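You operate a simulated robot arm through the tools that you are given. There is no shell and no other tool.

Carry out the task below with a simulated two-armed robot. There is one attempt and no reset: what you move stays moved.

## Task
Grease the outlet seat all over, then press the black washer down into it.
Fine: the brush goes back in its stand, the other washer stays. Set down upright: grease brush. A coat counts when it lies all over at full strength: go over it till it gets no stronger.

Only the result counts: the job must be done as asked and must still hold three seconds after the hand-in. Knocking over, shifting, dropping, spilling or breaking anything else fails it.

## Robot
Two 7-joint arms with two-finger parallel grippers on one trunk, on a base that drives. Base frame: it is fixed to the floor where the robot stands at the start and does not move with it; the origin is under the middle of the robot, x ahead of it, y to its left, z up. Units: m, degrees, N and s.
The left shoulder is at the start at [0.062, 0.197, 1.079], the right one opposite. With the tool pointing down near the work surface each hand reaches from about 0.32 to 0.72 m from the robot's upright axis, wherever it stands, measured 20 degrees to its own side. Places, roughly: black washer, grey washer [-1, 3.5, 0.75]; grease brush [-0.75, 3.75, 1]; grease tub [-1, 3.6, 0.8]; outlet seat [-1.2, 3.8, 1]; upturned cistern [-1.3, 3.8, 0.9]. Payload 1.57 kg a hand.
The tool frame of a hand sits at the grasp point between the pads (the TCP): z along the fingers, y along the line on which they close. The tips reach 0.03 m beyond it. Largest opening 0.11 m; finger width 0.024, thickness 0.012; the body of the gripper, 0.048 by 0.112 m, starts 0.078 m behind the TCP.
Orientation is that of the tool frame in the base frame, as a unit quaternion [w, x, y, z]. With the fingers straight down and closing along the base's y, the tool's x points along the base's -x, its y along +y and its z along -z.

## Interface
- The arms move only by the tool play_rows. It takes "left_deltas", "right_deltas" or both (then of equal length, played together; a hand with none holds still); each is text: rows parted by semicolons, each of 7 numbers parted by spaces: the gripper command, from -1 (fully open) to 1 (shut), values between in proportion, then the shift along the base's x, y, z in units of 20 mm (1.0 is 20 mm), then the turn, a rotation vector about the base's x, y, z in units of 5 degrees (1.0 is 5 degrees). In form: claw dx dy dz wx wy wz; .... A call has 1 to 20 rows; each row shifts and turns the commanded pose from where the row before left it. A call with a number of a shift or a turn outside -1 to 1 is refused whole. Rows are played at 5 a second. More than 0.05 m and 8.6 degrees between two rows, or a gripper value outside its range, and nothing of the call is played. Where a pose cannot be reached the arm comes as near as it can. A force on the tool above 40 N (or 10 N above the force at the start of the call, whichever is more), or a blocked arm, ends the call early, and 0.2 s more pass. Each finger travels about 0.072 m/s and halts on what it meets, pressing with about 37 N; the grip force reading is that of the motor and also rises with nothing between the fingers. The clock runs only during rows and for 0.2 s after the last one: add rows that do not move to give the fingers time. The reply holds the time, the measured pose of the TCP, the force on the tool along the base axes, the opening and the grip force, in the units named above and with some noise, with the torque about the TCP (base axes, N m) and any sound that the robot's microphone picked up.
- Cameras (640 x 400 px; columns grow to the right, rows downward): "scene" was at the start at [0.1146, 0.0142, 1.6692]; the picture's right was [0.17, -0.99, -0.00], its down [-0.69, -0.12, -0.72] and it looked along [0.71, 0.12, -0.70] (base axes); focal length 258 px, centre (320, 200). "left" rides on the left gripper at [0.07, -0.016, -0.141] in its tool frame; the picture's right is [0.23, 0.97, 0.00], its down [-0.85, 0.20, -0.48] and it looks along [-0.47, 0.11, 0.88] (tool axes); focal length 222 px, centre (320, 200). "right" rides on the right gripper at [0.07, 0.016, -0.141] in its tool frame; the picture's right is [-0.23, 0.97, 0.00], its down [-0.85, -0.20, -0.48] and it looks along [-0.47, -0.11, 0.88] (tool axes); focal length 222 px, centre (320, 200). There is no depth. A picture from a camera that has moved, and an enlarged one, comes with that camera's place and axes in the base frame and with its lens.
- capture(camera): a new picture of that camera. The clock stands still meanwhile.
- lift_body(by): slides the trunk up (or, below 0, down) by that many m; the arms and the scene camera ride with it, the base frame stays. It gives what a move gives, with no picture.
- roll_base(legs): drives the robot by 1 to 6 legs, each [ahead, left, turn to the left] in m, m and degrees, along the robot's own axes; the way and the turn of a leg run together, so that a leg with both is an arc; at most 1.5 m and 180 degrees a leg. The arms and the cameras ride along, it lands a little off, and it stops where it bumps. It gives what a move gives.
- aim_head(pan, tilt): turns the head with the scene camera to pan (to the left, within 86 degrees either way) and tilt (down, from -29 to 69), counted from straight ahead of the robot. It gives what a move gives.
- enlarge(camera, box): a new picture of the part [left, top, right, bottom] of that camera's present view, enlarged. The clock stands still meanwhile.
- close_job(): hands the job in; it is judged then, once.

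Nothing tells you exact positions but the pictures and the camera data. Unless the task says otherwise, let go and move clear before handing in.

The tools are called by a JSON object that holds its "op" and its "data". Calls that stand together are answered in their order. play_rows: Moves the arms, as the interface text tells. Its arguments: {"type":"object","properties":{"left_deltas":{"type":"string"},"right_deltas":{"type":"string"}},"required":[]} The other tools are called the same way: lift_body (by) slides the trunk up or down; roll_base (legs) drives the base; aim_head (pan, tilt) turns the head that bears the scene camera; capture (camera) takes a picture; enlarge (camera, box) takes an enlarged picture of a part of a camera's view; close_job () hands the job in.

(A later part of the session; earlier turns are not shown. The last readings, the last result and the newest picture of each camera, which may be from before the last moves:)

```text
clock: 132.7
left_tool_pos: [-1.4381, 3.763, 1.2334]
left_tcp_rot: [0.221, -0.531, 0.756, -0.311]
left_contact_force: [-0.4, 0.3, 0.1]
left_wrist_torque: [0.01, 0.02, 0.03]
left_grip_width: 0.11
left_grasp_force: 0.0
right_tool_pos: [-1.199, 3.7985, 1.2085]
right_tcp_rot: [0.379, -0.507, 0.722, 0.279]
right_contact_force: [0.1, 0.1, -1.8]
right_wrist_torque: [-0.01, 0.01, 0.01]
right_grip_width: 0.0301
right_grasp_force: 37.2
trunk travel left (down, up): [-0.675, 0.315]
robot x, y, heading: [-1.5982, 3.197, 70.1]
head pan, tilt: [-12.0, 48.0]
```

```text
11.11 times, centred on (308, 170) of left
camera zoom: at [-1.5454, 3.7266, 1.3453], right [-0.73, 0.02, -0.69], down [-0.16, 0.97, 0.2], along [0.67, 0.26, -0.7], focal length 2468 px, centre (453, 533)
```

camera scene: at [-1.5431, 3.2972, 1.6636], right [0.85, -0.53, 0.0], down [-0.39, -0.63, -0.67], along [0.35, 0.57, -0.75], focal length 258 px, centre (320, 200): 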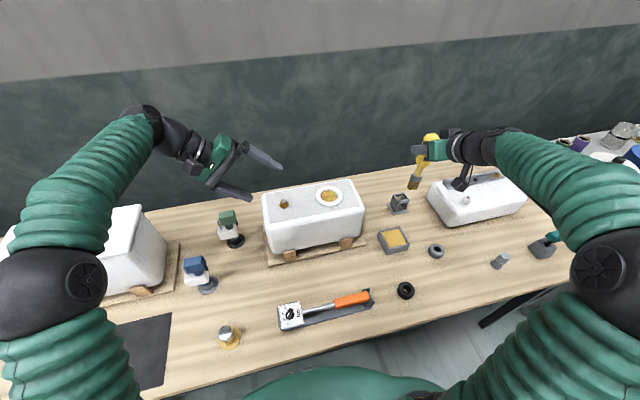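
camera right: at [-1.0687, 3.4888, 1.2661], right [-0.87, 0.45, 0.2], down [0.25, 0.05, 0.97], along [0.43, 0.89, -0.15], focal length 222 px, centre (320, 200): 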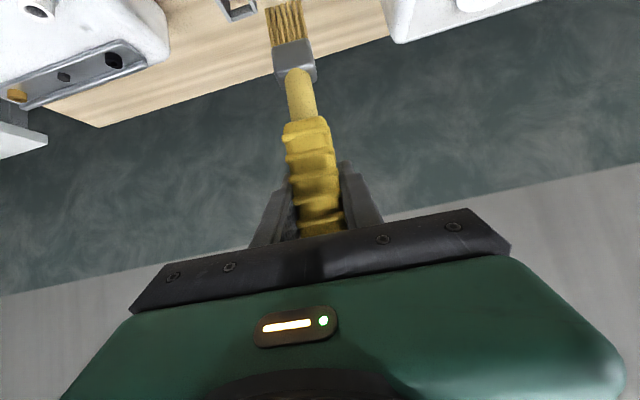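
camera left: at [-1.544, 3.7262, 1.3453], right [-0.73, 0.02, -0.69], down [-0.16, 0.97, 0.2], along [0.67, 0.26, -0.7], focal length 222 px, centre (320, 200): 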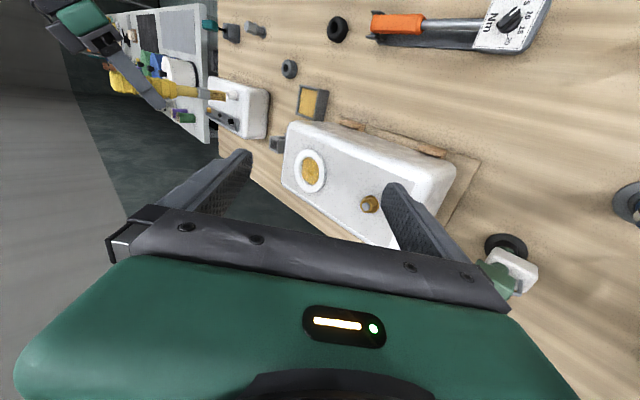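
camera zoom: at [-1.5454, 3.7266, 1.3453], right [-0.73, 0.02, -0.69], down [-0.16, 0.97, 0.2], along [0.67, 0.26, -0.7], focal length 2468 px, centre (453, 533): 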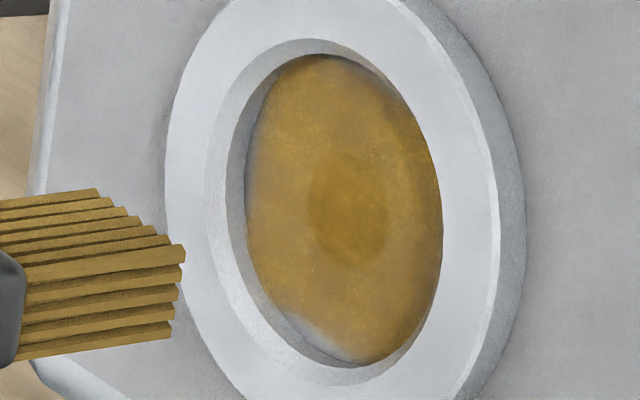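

Left edge is now covered; what remains is a sliver at the far edge (flat side of the brush can't reach into the curve) and a trace at right. I'll yaw the brush 40° so its corner can reach into those spots.

{"op": "play_rows", "data": {"right_deltas": "1 0 0 0 0 0 1;1 0 0 0 0 0 1;1 0 0 0 0 0 1;1 0 0 0 0 0 1;1 0 0 0 0 0 1;1 0 0 0 0 0 1;1 0 0 0 0 0 1;1 0 0 0 0 0 1;1 0 0 0 0 0 0"}}

{"op": "enlarge", "data": {"camera": "scene", "box": [290, 160, 370, 210]}}

{"op": "enlarge", "data": {"camera": "left", "box": [240, 130, 352, 200]}}

{"op": "capture", "data": {"camera": "scene"}}

```text
clock: 134.7
left_tool_pos: [-1.4381, 3.7626, 1.2329]
left_tcp_rot: [0.222, -0.532, 0.756, -0.311]
left_contact_force: [-0.1, 0.4, -0.1]
left_wrist_torque: [-0.01, 0.02, 0.02]
left_grip_width: 0.1102
left_grasp_force: 0.1
right_tool_pos: [-1.1952, 3.7968, 1.2093]
right_tcp_rot: [-0.261, 0.723, -0.505, -0.392]
right_contact_force: [0.2, 0.5, -1.9]
right_wrist_torque: [0.0, -0.01, 0.0]
right_grip_width: 0.0296
right_grasp_force: 37.0
trunk travel left (down, up): [-0.675, 0.315]
robot x, y, heading: [-1.5996, 3.1991, 70.1]
head pan, tilt: [-12.0, 48.0]
```

```text
8.00 times, centred on (330, 185) of scene
camera zoom: at [-1.5434, 3.2977, 1.6636], right [0.85, -0.53, 0.0], down [-0.39, -0.63, -0.67], along [0.35, 0.57, -0.75], focal length 2065 px, centre (240, 320)
```

zoom: 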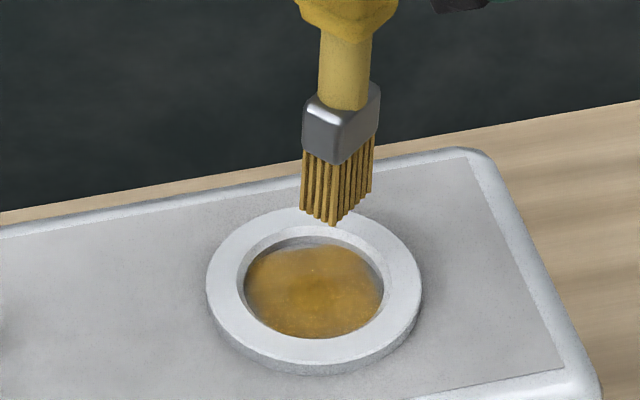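

```text
5.71 times, centred on (296, 165) of left
camera zoom: at [-1.5445, 3.726, 1.3455], right [-0.73, 0.02, -0.69], down [-0.16, 0.97, 0.2], along [0.67, 0.26, -0.7], focal length 1269 px, centre (457, 400)
```

zoom: 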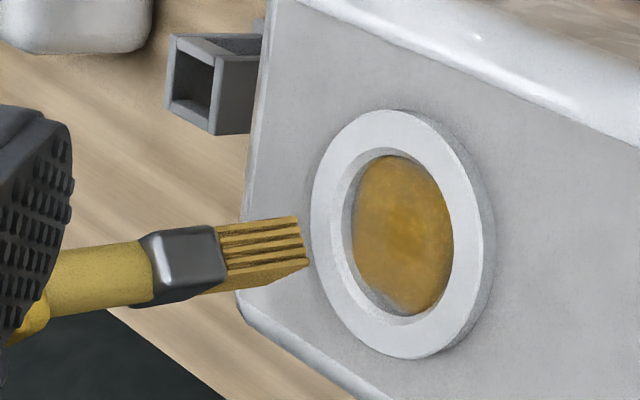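

```text
taken
camera scene: at [-1.5434, 3.2977, 1.6636], right [0.85, -0.53, 0.0], down [-0.39, -0.63, -0.67], along [0.35, 0.57, -0.75], focal length 258 px, centre (320, 200)
```

scene: 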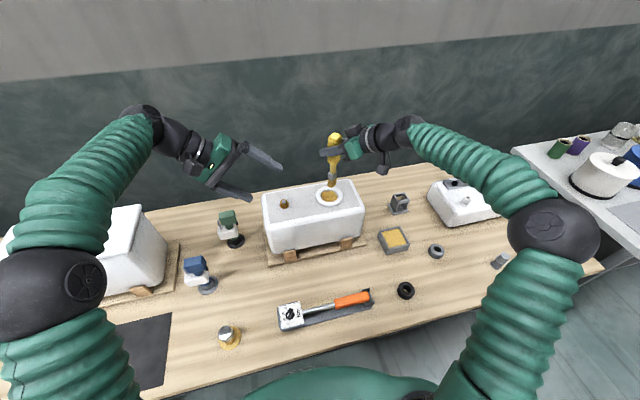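

The rotated view lets me see the tip better; it now sits about 9 mm to the +x side of seat centre. I'll compensate, lower, and work the corner along the far wall and then the right wall.

{"op": "play_rows", "data": {"right_deltas": "1 -0.395 0.575 0 0 0 0;1 0 0 -1 0 0 0;1 0 0 -1 0 0 0;1 0 0 -0.63 0 0 0;1 0.03 0.28 0 0 0 0;1 0.185 -0.085 0 0 0 0;1 -0.185 0.085 0 0 0 0;1 -0.2 0.06 0 0 0 0;1 -0.2 0.025 0 0 0 0;1 0.2 -0.025 0 0 0 0;1 0.2 -0.06 0 0 0 0;1 0.185 -0.085 0 0 0 0;1 -0.185 0.085 0 0 0 0;1 -0.2 0.06 0 0 0 0;1 -0.2 0.025 0 0 0 0;1 0.2 -0.025 0 0 0 0;1 0.2 -0.06 0 0 0 0"}}

{"op": "enlarge", "data": {"camera": "scene", "box": [314, 182, 346, 202]}}

{"op": "enlarge", "data": {"camera": "left", "box": [285, 152, 331, 188]}}

```text
clock: 138.3
left_tool_pos: [-1.4399, 3.7617, 1.2339]
left_tcp_rot: [0.222, -0.532, 0.756, -0.311]
left_contact_force: [0.2, 0.3, 0.0]
left_wrist_torque: [-0.01, -0.03, 0.0]
left_grip_width: 0.1099
left_grasp_force: 0.0
right_tool_pos: [-1.2049, 3.8147, 1.1583]
right_tcp_rot: [-0.261, 0.724, -0.504, -0.393]
right_contact_force: [0.3, 0.7, 10.8]
right_wrist_torque: [0.16, -0.23, 0.01]
right_grip_width: 0.0293
right_grasp_force: 36.5
trunk travel left (down, up): [-0.675, 0.315]
robot x, y, heading: [-1.5962, 3.201, 70.3]
head pan, tilt: [-12.0, 48.0]
```

```text
16.00 times, centred on (330, 192) of scene
camera zoom: at [-1.5467, 3.2958, 1.6639], right [0.85, -0.53, 0.0], down [-0.39, -0.63, -0.67], along [0.35, 0.57, -0.74], focal length 4129 px, centre (160, 328)
```

zoom: 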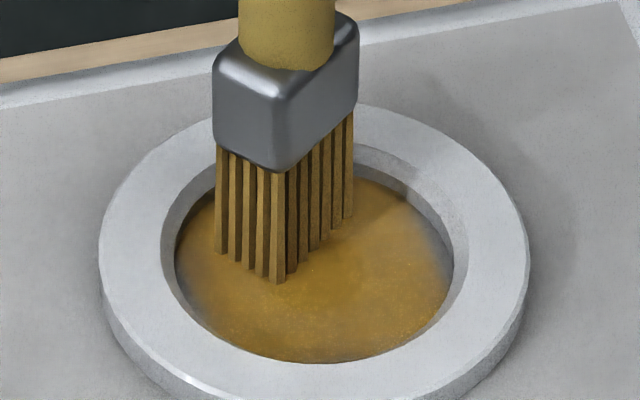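

```text
11.11 times, centred on (308, 170) of left
camera zoom: at [-1.547, 3.7255, 1.3458], right [-0.72, 0.02, -0.69], down [-0.16, 0.97, 0.2], along [0.67, 0.26, -0.7], focal length 2468 px, centre (453, 533)
```

zoom: 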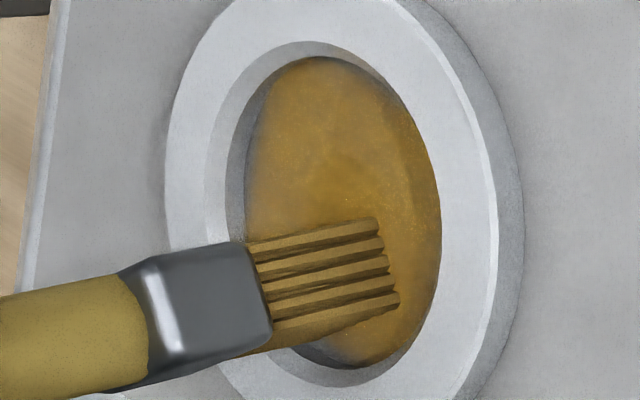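

There's still ~8 mm of room to the far wall; pushing the corner into it and scrubbing along.

{"op": "play_rows", "data": {"right_deltas": "1 0.08 0.15 0.03 0 0 0;1 0.08 0.2 0 0 0 0;1 0.185 -0.085 0 0 0 0;1 -0.185 0.085 0 0 0 0;1 -0.2 0.06 0 0 0 0;1 -0.2 0.025 0 0 0 0;1 0.2 -0.025 0 0 0 0;1 0.2 -0.06 0 0 0 0;1 0.185 -0.085 0 0 0 0;1 -0.185 0.085 0 0 0 0;1 -0.2 0.06 0 0 0 0;1 0.2 -0.06 0 0 0 0;1 0 0 0 0 0 0"}}

{"op": "enlarge", "data": {"camera": "scene", "box": [314, 182, 346, 202]}}

{"op": "enlarge", "data": {"camera": "left", "box": [285, 152, 331, 188]}}

```text
clock: 141.1
left_tool_pos: [-1.4404, 3.7615, 1.2348]
left_tcp_rot: [0.222, -0.531, 0.757, -0.311]
left_contact_force: [0.5, -1.2, -0.1]
left_wrist_torque: [0.02, 0.0, 0.02]
left_grip_width: 0.11
left_grasp_force: 0.0
right_tool_pos: [-1.2012, 3.822, 1.159]
right_tcp_rot: [-0.262, 0.723, -0.505, -0.392]
right_contact_force: [-6.2, -6.4, 1.5]
right_wrist_torque: [-0.77, 0.84, -0.11]
right_grip_width: 0.0304
right_grasp_force: 37.0
trunk travel left (down, up): [-0.675, 0.315]
robot x, y, heading: [-1.6015, 3.2004, 70.3]
head pan, tilt: [-12.0, 48.0]
```

```text
16.00 times, centred on (330, 192) of scene
camera zoom: at [-1.5472, 3.2958, 1.6639], right [0.85, -0.53, 0.0], down [-0.39, -0.63, -0.67], along [0.35, 0.57, -0.74], focal length 4129 px, centre (160, 328)
```

zoom: 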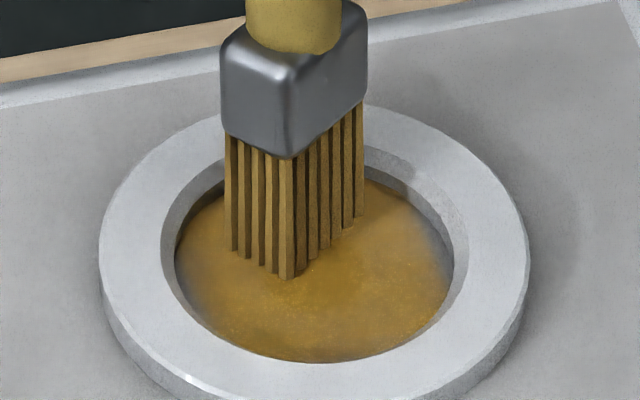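

```text
11.11 times, centred on (308, 170) of left
camera zoom: at [-1.5473, 3.7253, 1.3458], right [-0.72, 0.02, -0.69], down [-0.16, 0.97, 0.2], along [0.67, 0.26, -0.7], focal length 2468 px, centre (453, 533)
```

zoom: 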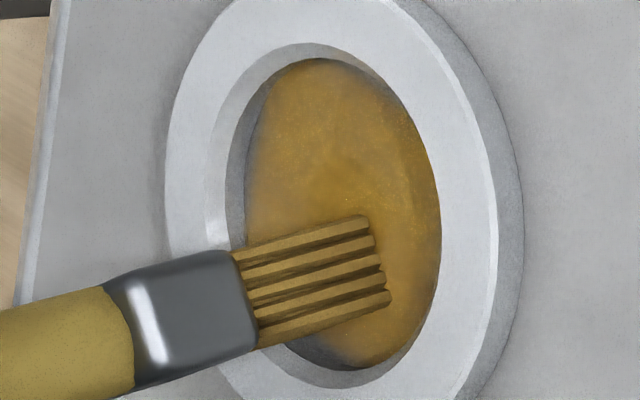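

{"op": "play_rows", "data": {"right_deltas": "1 -0.1 -0.2 0.3 0 0 0;1 0 0 1 0 0 0;1 0 0 1 0 0 0;1 0 0 0.3 0 0 0;1 0 0 0 0 0 0"}}

{"op": "enlarge", "data": {"camera": "scene", "box": [314, 180, 346, 205]}}

{"op": "enlarge", "data": {"camera": "left", "box": [275, 150, 331, 190]}}

```text
clock: 142.3
left_tool_pos: [-1.4372, 3.7637, 1.2334]
left_tcp_rot: [0.221, -0.532, 0.755, -0.312]
left_contact_force: [-0.1, -0.4, 0.5]
left_wrist_torque: [0.01, -0.01, -0.02]
left_grip_width: 0.1101
left_grasp_force: 0.0
right_tool_pos: [-1.2009, 3.8178, 1.209]
right_tcp_rot: [-0.261, 0.723, -0.505, -0.392]
right_contact_force: [0.4, 0.7, -2.2]
right_wrist_torque: [0.0, 0.03, -0.02]
right_grip_width: 0.0297
right_grasp_force: 37.1
trunk travel left (down, up): [-0.675, 0.315]
robot x, y, heading: [-1.599, 3.1985, 69.9]
head pan, tilt: [-12.0, 48.0]
```

```text
16.00 times, centred on (330, 192) of scene
camera zoom: at [-1.5433, 3.2978, 1.6636], right [0.85, -0.53, 0.0], down [-0.39, -0.63, -0.67], along [0.35, 0.57, -0.75], focal length 4129 px, centre (160, 320)
```

zoom: 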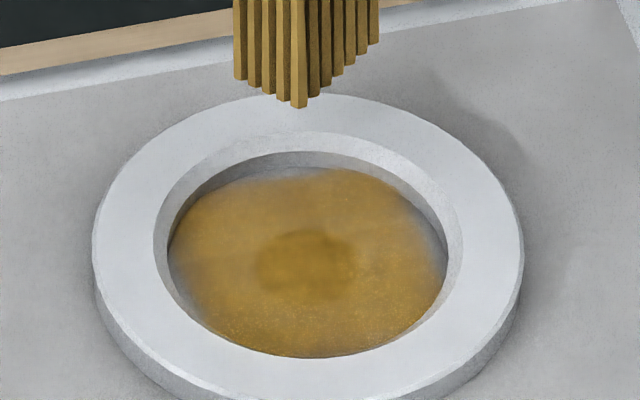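

```text
10.00 times, centred on (303, 170) of left
camera zoom: at [-1.5444, 3.726, 1.3454], right [-0.73, 0.02, -0.69], down [-0.16, 0.97, 0.2], along [0.67, 0.26, -0.7], focal length 2221 px, centre (490, 500)
```

zoom: 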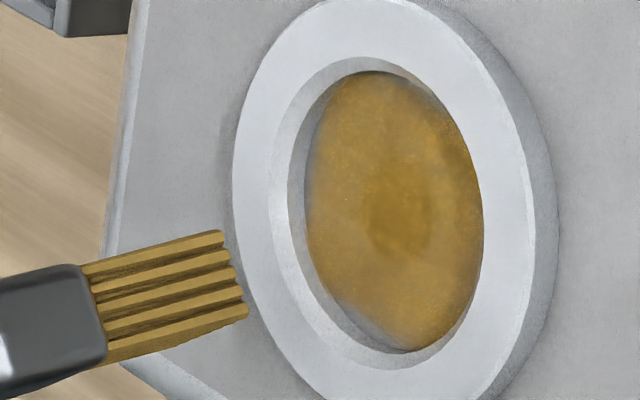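

Only a tiny sliver remains at the far edge, and the bristles look dry. The brush has leaned ~6° back in the grip, so I'll pitch the hand to straighten it, re-dip, and touch up.

{"op": "play_rows", "data": {"right_deltas": "1 0 0 0.8 0.564 0.205 0;1 0 0 0.8 0.564 0.205 0;1 0.76 -0.83 0 0 0 0;1 0.76 -0.83 0 0 0 0;1 0.76 -0.83 0 0 0 0;1 0.76 -0.83 0 0 0 0;1 0.76 -0.83 0 0 0 0;1 0.76 -0.83 0 0 0 0;1 0.76 -0.83 0 0 0 0;1 0.76 -0.83 0 0 0 0;1 0.76 -0.83 0 0 0 0;1 0.76 -0.83 0 0 0 0;1 0.76 -0.83 0 0 0 0;1 0.76 -0.83 0 0 0 0;1 0 0 0 0 0 0"}}

{"op": "capture", "data": {"camera": "scene"}}

{"op": "capture", "data": {"camera": "left"}}

```text
clock: 145.5
left_tool_pos: [-1.4377, 3.7629, 1.2328]
left_tcp_rot: [0.221, -0.532, 0.756, -0.311]
left_contact_force: [-0.5, -1.8, 0.6]
left_wrist_torque: [-0.03, 0.0, -0.01]
left_grip_width: 0.1098
left_grasp_force: 0.1
right_tool_pos: [-1.0188, 3.6193, 1.2403]
right_tcp_rot: [-0.288, 0.702, -0.49, -0.43]
right_contact_force: [0.8, -0.1, -1.2]
right_wrist_torque: [0.01, 0.02, 0.02]
right_grip_width: 0.0295
right_grasp_force: 36.7
trunk travel left (down, up): [-0.675, 0.315]
robot x, y, heading: [-1.5962, 3.1961, 70.3]
head pan, tilt: [-12.0, 48.0]
```

```text
taken
camera scene: at [-1.5421, 3.2967, 1.6636], right [0.85, -0.53, 0.0], down [-0.39, -0.63, -0.67], along [0.35, 0.57, -0.75], focal length 258 px, centre (320, 200)
```

scene: 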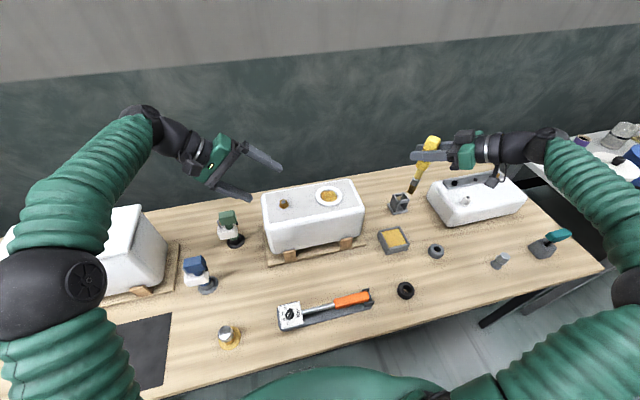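

```text
taken
camera left: at [-1.5441, 3.7261, 1.3453], right [-0.73, 0.02, -0.69], down [-0.16, 0.97, 0.2], along [0.67, 0.26, -0.7], focal length 222 px, centre (320, 200)
```

left: 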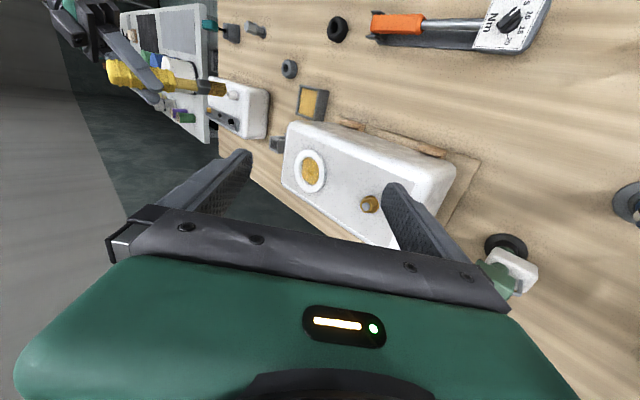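

The forearm would come close to the right-hand cistern in this yaw, so I'll rotate back 40° before lowering into the tub.

{"op": "play_rows", "data": {"right_deltas": "1 0 0 0 0 0 -1;1 0 0 0 0 0 -1;1 0 0 0 0 0 -1;1 0 0 0 0 0 -1;1 0 0 0 0 0 -1;1 0 0 0 0 0 -1;1 0 0 0 0 0 -1;1 0 0 0 0 0 -1;1 0 0 -1 0 0 0;1 0 0 -1 0 0 0;1 0 0 -1 0 0 0;1 0 0 -1 0 0 0;1 0 0 -1 0 0 0;1 0 0 -1 0 0 0;1 0 0 0 0 0 0"}}

{"op": "capture", "data": {"camera": "scene"}}

{"op": "enlarge", "data": {"camera": "left", "box": [240, 60, 352, 130]}}

{"op": "enlarge", "data": {"camera": "scene", "box": [340, 180, 480, 280]}}

```text
clock: 148.7
left_tool_pos: [-1.4372, 3.7613, 1.2341]
left_tcp_rot: [0.221, -0.532, 0.756, -0.311]
left_contact_force: [0.2, 0.1, -0.3]
left_wrist_torque: [0.01, 0.01, -0.01]
left_grip_width: 0.1099
left_grasp_force: 0.1
right_tool_pos: [-1.0183, 3.6184, 1.1204]
right_tcp_rot: [0.417, -0.493, 0.701, 0.304]
right_contact_force: [1.0, 0.5, -1.3]
right_wrist_torque: [-0.01, 0.02, -0.01]
right_grip_width: 0.0295
right_grasp_force: 36.9
trunk travel left (down, up): [-0.675, 0.315]
robot x, y, heading: [-1.6, 3.197, 69.9]
head pan, tilt: [-12.0, 48.0]
```

```text
taken
camera scene: at [-1.5427, 3.2965, 1.6637], right [0.85, -0.53, 0.0], down [-0.39, -0.63, -0.67], along [0.35, 0.57, -0.74], focal length 258 px, centre (320, 200)
```

scene: 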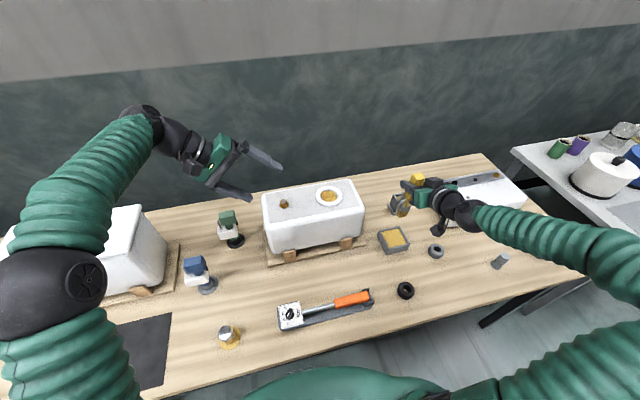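

```text
5.71 times, centred on (296, 95) of left
camera zoom: at [-1.5442, 3.7258, 1.3455], right [-0.73, 0.02, -0.69], down [-0.16, 0.97, 0.2], along [0.67, 0.26, -0.7], focal length 1269 px, centre (457, 800)
```

zoom: 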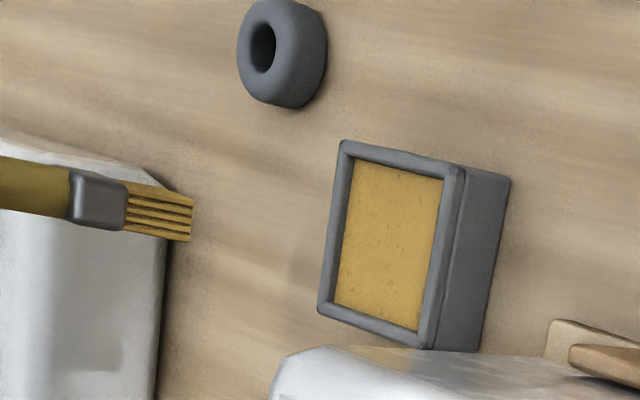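

```text
4.00 times, centred on (410, 230) of scene
camera zoom: at [-1.5427, 3.2965, 1.6637], right [0.85, -0.53, 0.0], down [-0.39, -0.63, -0.67], along [0.35, 0.57, -0.74], focal length 1032 px, centre (-40, 80)
```

zoom: 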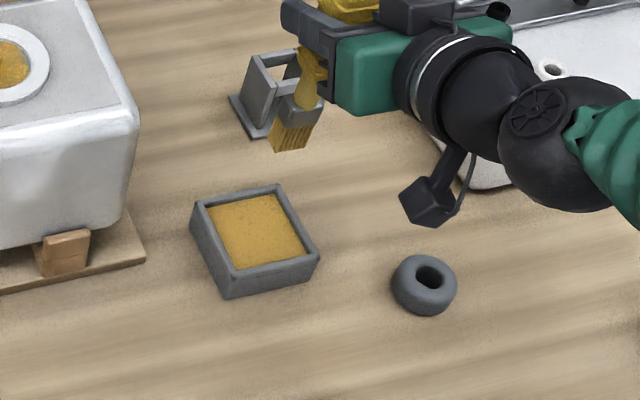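

{"op": "play_rows", "data": {"right_deltas": "1 -0.2 0 -1 0 0 0;1 0 0 -1 0 0 0;1 0 0 -1 0 0 0;1 0 0 -1 0 0 0;1 0 0 -1 0 0 0;1 0 0 -1 0 0 0;1 0 0 -0.5 0 0 0;1 0 0 -0.2 0 0 0;1 0 0 0 0 0 0"}}

{"op": "play_rows", "data": {"right_deltas": "1 0 0 -0.1 0 0 0;1 0 0 -0.1 0 0 0;1 0 0 -0.1 0 0 0;1 0 0 -0.05 0 0 0;1 0 0 0 0 0 0"}}

{"op": "enlarge", "data": {"camera": "left", "box": [240, 60, 352, 130]}}

```text
clock: 150.7
left_tool_pos: [-1.4369, 3.7621, 1.2336]
left_tcp_rot: [0.22, -0.531, 0.757, -0.31]
left_contact_force: [0.7, -0.3, 0.3]
left_wrist_torque: [0.01, -0.01, -0.04]
left_grip_width: 0.11
left_grasp_force: 0.1
right_tool_pos: [-1.0219, 3.6173, 0.9857]
right_tcp_rot: [0.416, -0.493, 0.701, 0.304]
right_contact_force: [0.1, 0.0, -1.7]
right_wrist_torque: [0.01, -0.01, 0.01]
right_grip_width: 0.0296
right_grasp_force: 37.2
trunk travel left (down, up): [-0.675, 0.315]
robot x, y, heading: [-1.5981, 3.1984, 70.2]
head pan, tilt: [-12.0, 48.0]
```

```text
clock: 151.9
left_tool_pos: [-1.4381, 3.7613, 1.2338]
left_tcp_rot: [0.222, -0.531, 0.756, -0.311]
left_contact_force: [-0.3, -0.8, 0.3]
left_wrist_torque: [0.02, 0.01, 0.0]
left_grip_width: 0.1098
left_grasp_force: 0.0
right_tool_pos: [-1.0219, 3.6168, 0.981]
right_tcp_rot: [0.418, -0.493, 0.699, 0.305]
right_contact_force: [0.8, 0.7, 5.7]
right_wrist_torque: [-0.05, -0.18, -0.01]
right_grip_width: 0.0295
right_grasp_force: 37.0
trunk travel left (down, up): [-0.675, 0.315]
robot x, y, heading: [-1.5979, 3.1967, 70.5]
head pan, tilt: [-12.0, 48.0]
```

```text
5.71 times, centred on (296, 95) of left
camera zoom: at [-1.5449, 3.7254, 1.3458], right [-0.73, 0.02, -0.69], down [-0.16, 0.97, 0.2], along [0.67, 0.26, -0.7], focal length 1269 px, centre (457, 800)
```

zoom: 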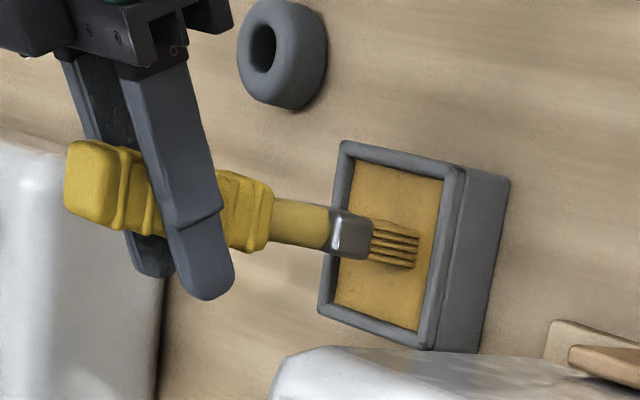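

{"op": "play_rows", "data": {"right_deltas": "1 0 0 0.5 0 0 0;1 0 0 1 0 0 0;1 0 0 1 0 0 0;1 0 0 1 0 0 0;1 0 0 1 0 0 0;1 0 0 1 0 0 0;1 0 0 1 0 0 0;1 0 0 1 0 0 0;1 0 0 1 0 0 0;1 0 0 1 0 0 0;1 0 0 1 0 0 0;1 0 0 1 0 0 0;1 0 0 1 0 0 0;1 0 0 0.5 0 0 0"}}

{"op": "play_rows", "data": {"right_deltas": "1 -0.77 0.75 0 0 0 0.667;1 -0.77 0.75 0 0 0 0.667;1 -0.77 0.75 0 0 0 0.667;1 -0.77 0.75 0 0 0 0.667;1 -0.77 0.75 0 0 0 0.667;1 -0.77 0.75 0 0 0 0.667;1 -0.77 0.75 0 0 0 0.667;1 -0.77 0.75 0 0 0 0.667;1 -0.77 0.75 0 0 0 0.667;1 -0.77 0.75 0 0 0 0.667;1 -0.77 0.75 0 0 0 0.667;1 -0.77 0.75 0 0 0 0.667;1 0 0 -0.8 0 0 0;1 0 0 -0.8 0 0 0;1 0 0 0 0 0 0"}}

{"op": "enlarge", "data": {"camera": "scene", "box": [290, 160, 370, 210]}}

{"op": "enlarge", "data": {"camera": "left", "box": [240, 130, 352, 200]}}

```text
clock: 154.9
left_tool_pos: [-1.4376, 3.7617, 1.2335]
left_tcp_rot: [0.22, -0.532, 0.757, -0.31]
left_contact_force: [-0.6, 0.5, 0.2]
left_wrist_torque: [-0.01, 0.03, -0.03]
left_grip_width: 0.1099
left_grasp_force: 0.0
right_tool_pos: [-1.0219, 3.6182, 1.2395]
right_tcp_rot: [0.416, -0.493, 0.7, 0.305]
right_contact_force: [-0.8, 0.3, -1.0]
right_wrist_torque: [0.0, 0.0, 0.01]
right_grip_width: 0.0297
right_grasp_force: 37.4
trunk travel left (down, up): [-0.675, 0.315]
robot x, y, heading: [-1.5959, 3.1946, 70.4]
head pan, tilt: [-12.0, 48.0]
```

```text
clock: 158.1
left_tool_pos: [-1.4368, 3.7621, 1.2329]
left_tcp_rot: [0.221, -0.532, 0.756, -0.312]
left_contact_force: [-0.4, 0.5, 0.4]
left_wrist_torque: [0.01, -0.04, -0.01]
left_grip_width: 0.1101
left_grasp_force: 0.0
right_tool_pos: [-1.2064, 3.7971, 1.2073]
right_tcp_rot: [-0.288, 0.702, -0.49, -0.429]
right_contact_force: [0.0, -0.4, -1.2]
right_wrist_torque: [0.01, 0.01, 0.0]
right_grip_width: 0.0297
right_grasp_force: 36.9
trunk travel left (down, up): [-0.675, 0.315]
robot x, y, heading: [-1.5997, 3.1986, 70.2]
head pan, tilt: [-12.0, 48.0]
```

```text
8.00 times, centred on (330, 185) of scene
camera zoom: at [-1.5431, 3.2981, 1.6636], right [0.85, -0.53, 0.0], down [-0.39, -0.63, -0.67], along [0.35, 0.57, -0.75], focal length 2065 px, centre (240, 320)
```

zoom: 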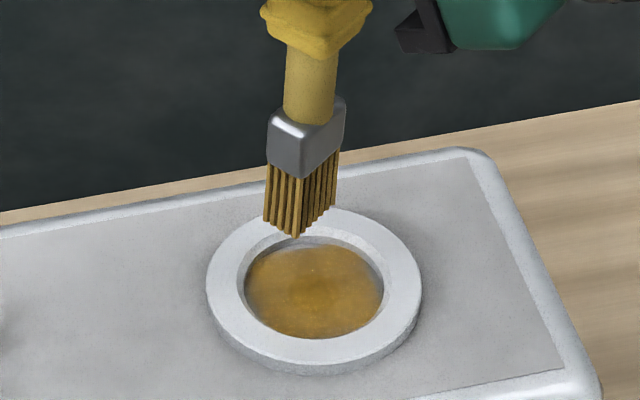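

```text
5.71 times, centred on (296, 165) of left
camera zoom: at [-1.5442, 3.7264, 1.3452], right [-0.73, 0.02, -0.69], down [-0.16, 0.97, 0.2], along [0.67, 0.26, -0.7], focal length 1269 px, centre (457, 400)
```

zoom: 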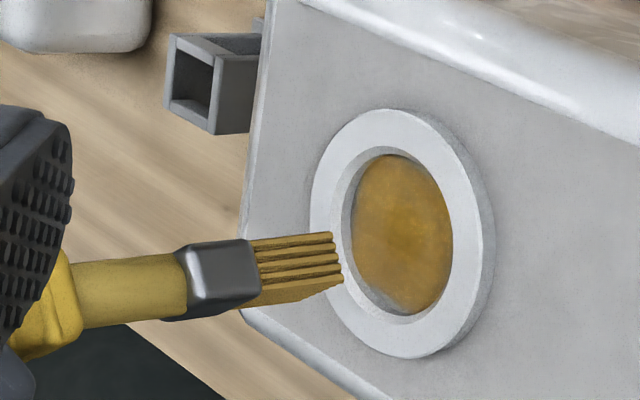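

Brush is reloaded and vertical, tip directly under the grip. Lowering just inside the far wall and checking contact.

{"op": "play_rows", "data": {"right_deltas": "1 0.285 0.315 0 0 0 0;1 0 0 -1 0 0 0;1 0 0 -1 0 0 0;1 0 0 -0.46 0 0 0;1 0 0 0 0 0 0"}}

{"op": "enlarge", "data": {"camera": "left", "box": [275, 150, 331, 190]}}

```text
clock: 159.3
left_tool_pos: [-1.4365, 3.7619, 1.2324]
left_tcp_rot: [0.221, -0.531, 0.756, -0.311]
left_contact_force: [0.9, -0.2, -0.5]
left_wrist_torque: [0.01, -0.03, 0.0]
left_grip_width: 0.1102
left_grasp_force: 0.1
right_tool_pos: [-1.2029, 3.8036, 1.1581]
right_tcp_rot: [-0.288, 0.702, -0.491, -0.428]
right_contact_force: [1.3, -0.2, 0.5]
right_wrist_torque: [-0.06, -0.16, -0.03]
right_grip_width: 0.0297
right_grasp_force: 37.0
trunk travel left (down, up): [-0.675, 0.315]
robot x, y, heading: [-1.6, 3.1978, 70.2]
head pan, tilt: [-12.0, 48.0]
```

```text
10.00 times, centred on (303, 170) of left
camera zoom: at [-1.5443, 3.7259, 1.3456], right [-0.73, 0.02, -0.69], down [-0.16, 0.97, 0.2], along [0.67, 0.26, -0.7], focal length 2221 px, centre (490, 500)
```

zoom: 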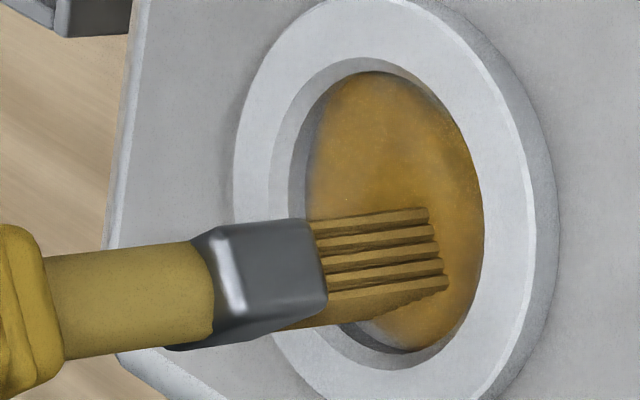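

{"op": "play_rows", "data": {"right_deltas": "1 0.04 0.15 -0.03 0 0 0;1 0.04 0.15 0 0 0 0;1 0 0.05 0 0 0 0;1 0.22 -0.125 0 0 0 0;1 -0.22 0.125 0 0 0 0;1 -0.2 0.05 0 0 0 0;1 -0.2 0.025 0 0 0 0;1 0.2 -0.025 0 0 0 0;1 0.2 -0.05 0 0 0 0;1 0.22 -0.125 0 0 0 0;1 -0.22 0.125 0 0 0 0;1 -0.2 0.05 0 0 0 0;1 0.2 -0.05 0 0 0 0"}}

{"op": "enlarge", "data": {"camera": "left", "box": [275, 150, 331, 190]}}

{"op": "enlarge", "data": {"camera": "scene", "box": [314, 182, 346, 202]}}

```text
clock: 162.1
left_tool_pos: [-1.4397, 3.7624, 1.2345]
left_tcp_rot: [0.222, -0.531, 0.756, -0.311]
left_contact_force: [0.7, -0.3, -0.1]
left_wrist_torque: [0.01, -0.03, -0.03]
left_grip_width: 0.1101
left_grasp_force: 0.2
right_tool_pos: [-1.2, 3.8093, 1.1587]
right_tcp_rot: [-0.288, 0.703, -0.49, -0.429]
right_contact_force: [1.2, -8.8, -0.3]
right_wrist_torque: [-1.13, -0.11, -0.16]
right_grip_width: 0.0296
right_grasp_force: 37.0
trunk travel left (down, up): [-0.675, 0.315]
robot x, y, heading: [-1.6028, 3.1971, 70.2]
head pan, tilt: [-12.0, 48.0]
```

```text
10.00 times, centred on (303, 170) of left
camera zoom: at [-1.5456, 3.725, 1.3459], right [-0.73, 0.02, -0.69], down [-0.16, 0.97, 0.2], along [0.67, 0.26, -0.7], focal length 2221 px, centre (490, 500)
```

zoom: 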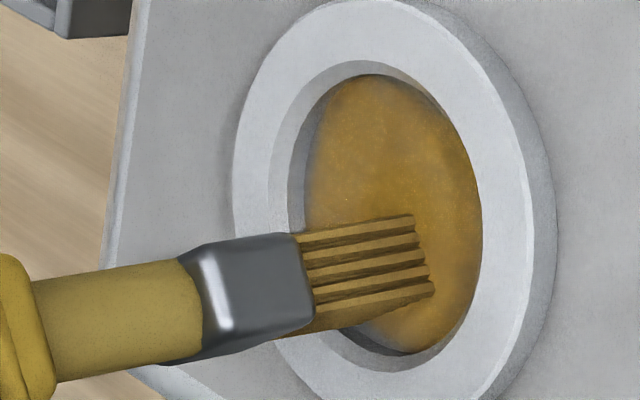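

```text
16.00 times, centred on (330, 192) of scene
camera zoom: at [-1.5442, 3.2952, 1.6638], right [0.85, -0.53, 0.0], down [-0.39, -0.63, -0.67], along [0.35, 0.57, -0.74], focal length 4129 px, centre (160, 328)
```

zoom: 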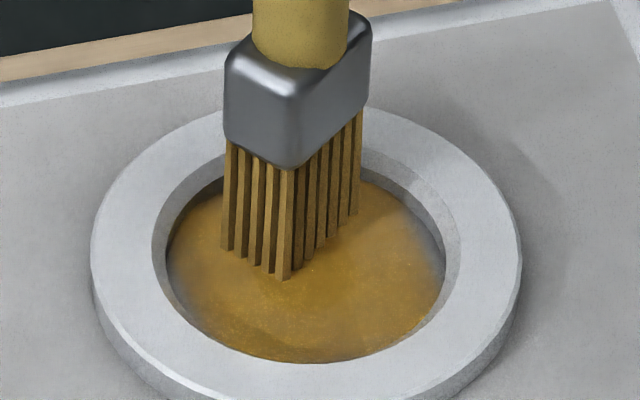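

{"op": "play_rows", "data": {"right_deltas": "1 0.25 -0.3 -0.04 0 0 0;1 0.225 -0.275 0 0 0 0;1 0.1 -0.2 0 0 0 0;1 0 -0.385 0 0 0 0;1 -0.15 -0.355 0 0 0 0;1 0.15 0.355 0 0 0 0;1 0.025 0.385 0 0 0 0;1 -0.025 -0.385 0 0 0 0;1 -0.15 -0.355 0 0 0 0;1 0.15 0.355 0 0 0 0;1 -0.75 0.185 0 0 0 0;1 0 0 0.6 0 0 0;1 0 0 1 0 0 0;1 0 0 1 0 0 0;1 0 0 0.3 0 0 0;1 0 0 0 0 0 0"}}

{"op": "enlarge", "data": {"camera": "left", "box": [275, 150, 331, 190]}}

{"op": "enlarge", "data": {"camera": "scene", "box": [314, 184, 346, 204]}}

```text
clock: 165.5
left_tool_pos: [-1.4368, 3.7621, 1.2327]
left_tcp_rot: [0.221, -0.531, 0.756, -0.311]
left_contact_force: [0.3, 0.3, -0.3]
left_wrist_torque: [-0.01, 0.01, 0.0]
left_grip_width: 0.1099
left_grasp_force: 0.1
right_tool_pos: [-1.2033, 3.7919, 1.2173]
right_tcp_rot: [-0.287, 0.703, -0.489, -0.429]
right_contact_force: [-0.6, -0.2, -0.7]
right_wrist_torque: [0.04, 0.02, 0.01]
right_grip_width: 0.0297
right_grasp_force: 36.9
trunk travel left (down, up): [-0.675, 0.315]
robot x, y, heading: [-1.6019, 3.2007, 70.1]
head pan, tilt: [-12.0, 48.0]
```

```text
10.00 times, centred on (303, 170) of left
camera zoom: at [-1.5447, 3.7258, 1.3456], right [-0.73, 0.02, -0.69], down [-0.16, 0.97, 0.2], along [0.67, 0.26, -0.7], focal length 2221 px, centre (490, 500)
```

zoom: 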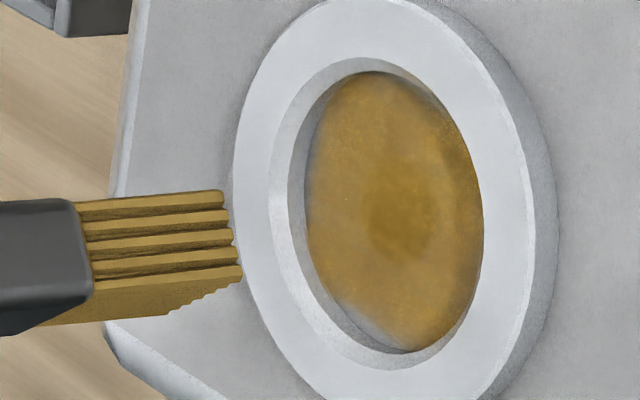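

```text
16.00 times, centred on (330, 194) of scene
camera zoom: at [-1.5434, 3.2974, 1.6637], right [0.85, -0.53, 0.0], down [-0.39, -0.63, -0.67], along [0.35, 0.57, -0.74], focal length 4129 px, centre (160, 296)
```

zoom: 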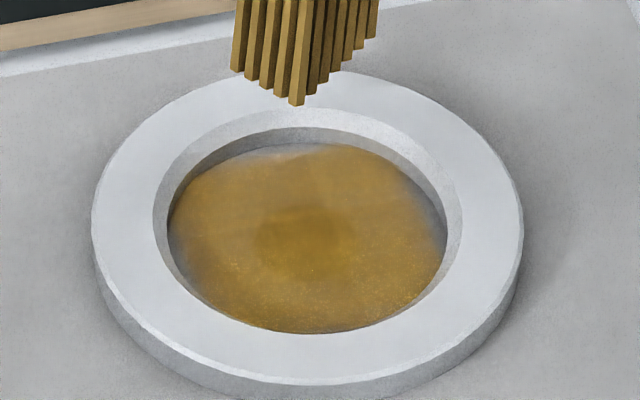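

A ~2 mm sliver persists because the brush only paints near its middle; reaching the side walls needs the thin side of the brush facing them. I'll yaw another 50° (brush turned 90° from the start) to do the right and left walls.

{"op": "play_rows", "data": {"right_deltas": "1 0 0 0 0 0 1;1 0 0 0 0 0 1;1 0 0 0 0 0 1;1 0 0 0 0 0 1;1 0 0 0 0 0 1;1 0 0 0 0 0 1;1 0 0 0 0 0 1;1 0 0 0 0 0 1;1 0 0 0 0 0 1;1 0 0 0 0 0 1;1 0 0 0 0 0 0"}}

{"op": "capture", "data": {"camera": "scene"}}

{"op": "enlarge", "data": {"camera": "left", "box": [240, 130, 352, 200]}}

{"op": "enlarge", "data": {"camera": "scene", "box": [290, 160, 370, 210]}}

```text
clock: 167.9
left_tool_pos: [-1.4394, 3.7623, 1.2339]
left_tcp_rot: [0.221, -0.531, 0.756, -0.312]
left_contact_force: [-0.7, 0.6, -0.3]
left_wrist_torque: [-0.01, 0.02, 0.04]
left_grip_width: 0.1098
left_grasp_force: 0.1
right_tool_pos: [-1.2322, 3.7437, 1.2127]
right_tcp_rot: [-0.079, 0.843, -0.147, -0.511]
right_contact_force: [-0.1, -1.1, -1.3]
right_wrist_torque: [0.01, 0.01, 0.0]
right_grip_width: 0.0294
right_grasp_force: 36.9
right hand out of reach, approached as far as the arm can: row 8, 9, 10
trunk travel left (down, up): [-0.675, 0.315]
robot x, y, heading: [-1.5954, 3.1971, 70.3]
head pan, tilt: [-12.0, 48.0]
```

```text
taken
camera scene: at [-1.5443, 3.2992, 1.6636], right [0.85, -0.53, 0.0], down [-0.39, -0.63, -0.67], along [0.35, 0.57, -0.75], focal length 258 px, centre (320, 200)
```

scene: 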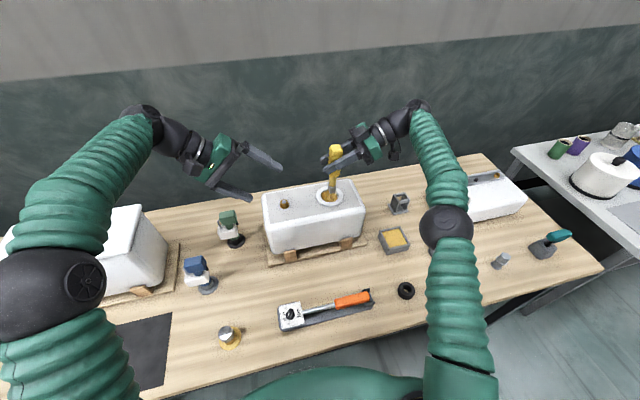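

```text
5.71 times, centred on (296, 165) of left
camera zoom: at [-1.5453, 3.7268, 1.3452], right [-0.73, 0.02, -0.69], down [-0.16, 0.97, 0.2], along [0.67, 0.26, -0.7], focal length 1269 px, centre (457, 400)
```

zoom: 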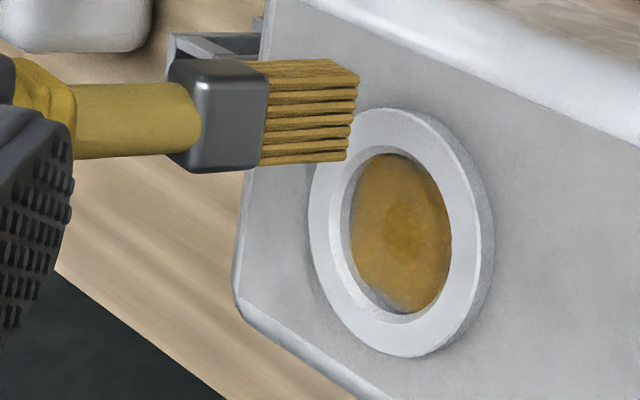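

```text
8.00 times, centred on (330, 185) of scene
camera zoom: at [-1.5443, 3.2992, 1.6636], right [0.85, -0.53, 0.0], down [-0.39, -0.63, -0.67], along [0.35, 0.57, -0.75], focal length 2065 px, centre (240, 320)
```

zoom: 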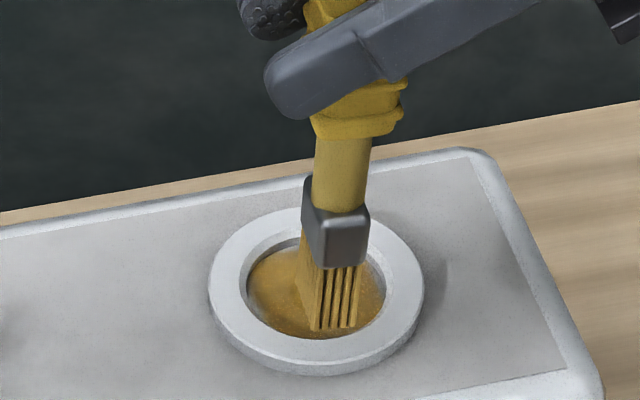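

Full 90° is beyond the arm; backing off to about 70° of yaw, which is reachable.

{"op": "play_rows", "data": {"right_deltas": "1 0 0 0 0 0 -1;1 0 0 0 0 0 -1;1 0 0 0 0 0 -1;1 0 0 0 0 0 -1;1 0 0 0 0 0 0;1 0 0 0 0 0 0"}}

{"op": "enlarge", "data": {"camera": "left", "box": [240, 130, 352, 200]}}

{"op": "enlarge", "data": {"camera": "scene", "box": [290, 160, 370, 210]}}

```text
clock: 169.3
left_tool_pos: [-1.4363, 3.7629, 1.2327]
left_tcp_rot: [0.221, -0.532, 0.756, -0.311]
left_contact_force: [0.6, 0.4, 0.4]
left_wrist_torque: [-0.01, -0.01, 0.01]
left_grip_width: 0.1098
left_grasp_force: 0.1
right_tool_pos: [-1.2313, 3.7418, 1.2131]
right_tcp_rot: [-0.167, 0.805, -0.292, -0.489]
right_contact_force: [0.9, 0.1, -1.8]
right_wrist_torque: [0.01, 0.03, -0.01]
right_grip_width: 0.0295
right_grasp_force: 36.5
trunk travel left (down, up): [-0.675, 0.315]
robot x, y, heading: [-1.5987, 3.1994, 70.2]
head pan, tilt: [-12.0, 48.0]
```

```text
5.71 times, centred on (296, 165) of left
camera zoom: at [-1.544, 3.7265, 1.3452], right [-0.73, 0.02, -0.69], down [-0.16, 0.97, 0.2], along [0.67, 0.26, -0.7], focal length 1269 px, centre (457, 400)
```

zoom: 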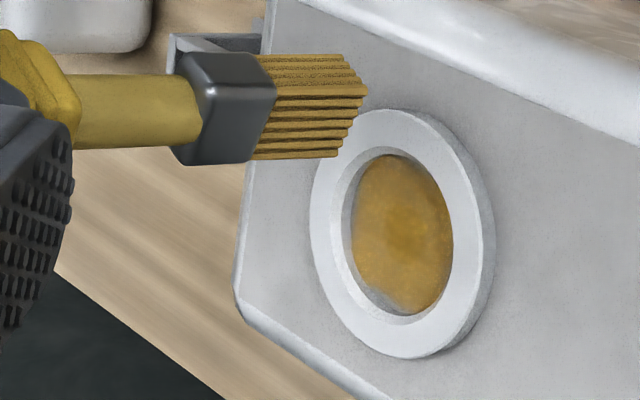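

```text
8.00 times, centred on (330, 185) of scene
camera zoom: at [-1.5429, 3.2983, 1.6635], right [0.85, -0.53, 0.0], down [-0.39, -0.63, -0.67], along [0.35, 0.57, -0.75], focal length 2065 px, centre (240, 320)
```

zoom: 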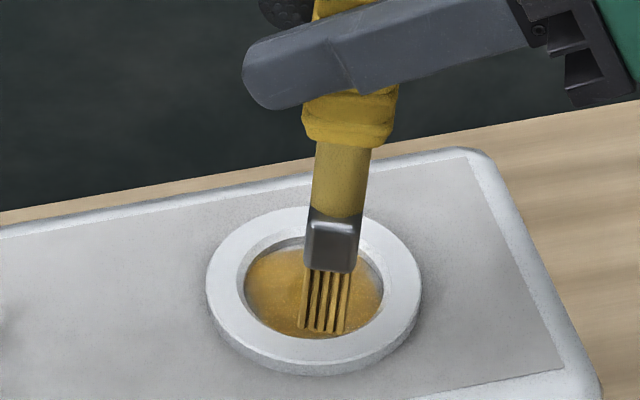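

{"op": "play_rows", "data": {"right_deltas": "1 0.66 0.82 0 0 0 0;1 0.66 0.82 0 0 0 0;1 0.66 0.82 0 0 0 0;1 0 0 -1 0 0 0;1 0 0 -1 0 0 0;1 0 0 -0.7 0 0 0;1 0 0 0 0 0 0"}}

{"op": "enlarge", "data": {"camera": "left", "box": [275, 150, 331, 190]}}

{"op": "enlarge", "data": {"camera": "scene", "box": [314, 182, 346, 202]}}

```text
clock: 170.9
left_tool_pos: [-1.4373, 3.7623, 1.2318]
left_tcp_rot: [0.22, -0.532, 0.757, -0.31]
left_contact_force: [0.4, -1.0, 0.5]
left_wrist_torque: [-0.03, 0.04, -0.02]
left_grip_width: 0.1101
left_grasp_force: 0.0
right_tool_pos: [-1.1901, 3.7901, 1.1596]
right_tcp_rot: [-0.167, 0.805, -0.293, -0.489]
right_contact_force: [0.3, -0.4, -1.6]
right_wrist_torque: [-0.01, 0.0, 0.0]
right_grip_width: 0.0298
right_grasp_force: 37.3
trunk travel left (down, up): [-0.675, 0.315]
robot x, y, heading: [-1.5998, 3.1988, 70.2]
head pan, tilt: [-12.0, 48.0]
```

```text
10.00 times, centred on (303, 170) of left
camera zoom: at [-1.5444, 3.7261, 1.3454], right [-0.73, 0.02, -0.69], down [-0.16, 0.97, 0.2], along [0.67, 0.26, -0.7], focal length 2221 px, centre (490, 500)
```

zoom: 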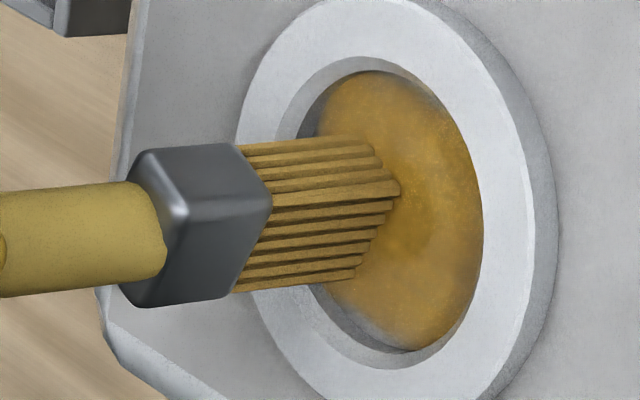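

```text
16.00 times, centred on (330, 192) of scene
camera zoom: at [-1.5432, 3.2982, 1.6636], right [0.85, -0.53, 0.0], down [-0.39, -0.63, -0.67], along [0.35, 0.57, -0.75], focal length 4129 px, centre (160, 328)
```

zoom: 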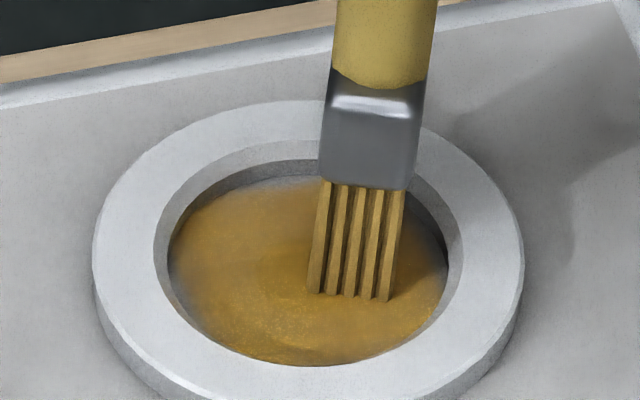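

{"op": "play_rows", "data": {"right_deltas": "1 0 0 -0.14 0 0 0;1 0.3 -0.05 0 0 0 0;1 0.175 0 0 0 0 0;1 -0.025 -0.25 0 0 0 0;1 -0.1 -0.175 0 0 0 0;1 0.1 0.175 0 0 0 0;1 0.025 0.25 0 0 0 0;1 -0.025 0.3 0 0 0 0;1 0.025 -0.3 0 0 0 0;1 -0.025 -0.25 0 0 0 0;1 0.025 0.25 0 0 0 0;1 0 0 0 0 0 0"}}

{"op": "enlarge", "data": {"camera": "scene", "box": [314, 182, 346, 202]}}

{"op": "play_rows", "data": {"right_deltas": "1 -0.394 0.188 0 0 0 0;1 -0.394 0.188 0 0 0 0;1 -0.394 0.188 0 0 0 0;1 -0.394 0.188 0 0 0 0;1 -0.175 0 0 0 0 0;1 0.25 0.25 0 0 0 0;1 -0.25 -0.25 0 0 0 0;1 0 -0.35 0 0 0 0;1 0 0.35 0 0 0 0;1 0.25 0.25 0 0 0 0;1 -0.25 -0.25 0 0 0 0;1 0.44 -0.25 0 0 0 0;1 0.44 -0.25 0 0 0 0;1 0 0 0.6 0 0 0;1 0 0 1 0 0 0;1 0 0 1 0 0 0;1 0 0 0.3 0 0 0;1 0 0 0 0 0 0"}}

{"op": "enlarge", "data": {"camera": "left", "box": [275, 150, 331, 190]}}

{"op": "enlarge", "data": {"camera": "scene", "box": [314, 184, 346, 204]}}

```text
clock: 173.5
left_tool_pos: [-1.4394, 3.7612, 1.2339]
left_tcp_rot: [0.223, -0.531, 0.756, -0.311]
left_contact_force: [-0.4, -0.2, 0.6]
left_wrist_torque: [-0.02, -0.01, 0.05]
left_grip_width: 0.1102
left_grasp_force: 0.2
right_tool_pos: [-1.1849, 3.7884, 1.1588]
right_tcp_rot: [-0.167, 0.805, -0.291, -0.488]
right_contact_force: [-1.1, 0.6, 13.3]
right_wrist_torque: [0.18, -0.11, 0.04]
right_grip_width: 0.03
right_grasp_force: 36.8
trunk travel left (down, up): [-0.675, 0.315]
robot x, y, heading: [-1.5962, 3.1959, 70.0]
head pan, tilt: [-12.0, 48.0]
```

```text
16.00 times, centred on (330, 192) of scene
camera zoom: at [-1.5462, 3.2945, 1.6641], right [0.85, -0.53, 0.0], down [-0.39, -0.63, -0.67], along [0.35, 0.57, -0.74], focal length 4129 px, centre (160, 328)
```

zoom: 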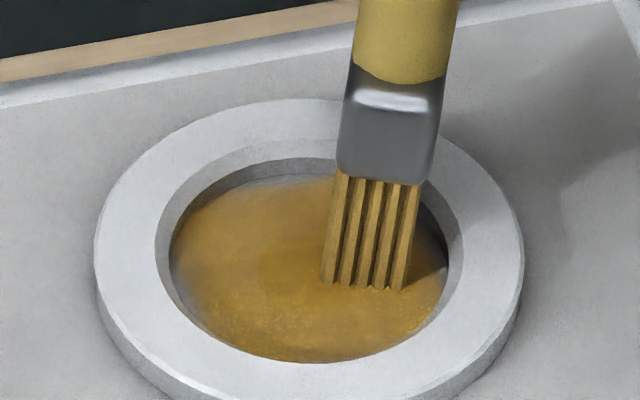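

```text
clock: 177.3
left_tool_pos: [-1.4382, 3.7624, 1.2332]
left_tcp_rot: [0.221, -0.533, 0.756, -0.311]
left_contact_force: [-0.1, 0.1, 0.0]
left_wrist_torque: [0.0, 0.02, 0.02]
left_grip_width: 0.1099
left_grasp_force: 0.1
right_tool_pos: [-1.1981, 3.796, 1.2135]
right_tcp_rot: [-0.166, 0.805, -0.291, -0.489]
right_contact_force: [-0.6, -0.4, -1.3]
right_wrist_torque: [0.03, 0.02, -0.03]
right_grip_width: 0.0295
right_grasp_force: 36.8
trunk travel left (down, up): [-0.675, 0.315]
robot x, y, heading: [-1.6, 3.1995, 70.0]
head pan, tilt: [-12.0, 48.0]
```

```text
10.00 times, centred on (303, 170) of left
camera zoom: at [-1.5443, 3.7259, 1.3455], right [-0.73, 0.02, -0.69], down [-0.16, 0.97, 0.2], along [0.67, 0.26, -0.7], focal length 2221 px, centre (490, 500)
```

zoom: 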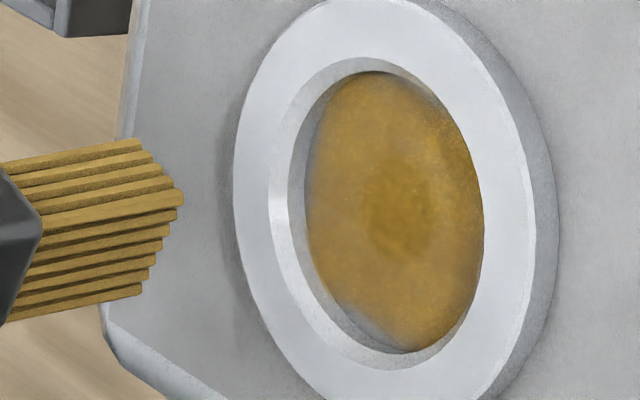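

```text
16.00 times, centred on (330, 194) of scene
camera zoom: at [-1.5431, 3.298, 1.6636], right [0.85, -0.53, 0.0], down [-0.39, -0.63, -0.67], along [0.35, 0.57, -0.75], focal length 4129 px, centre (160, 296)
```

zoom: 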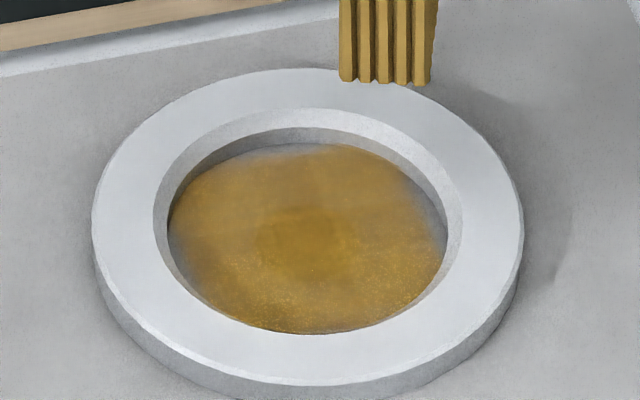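

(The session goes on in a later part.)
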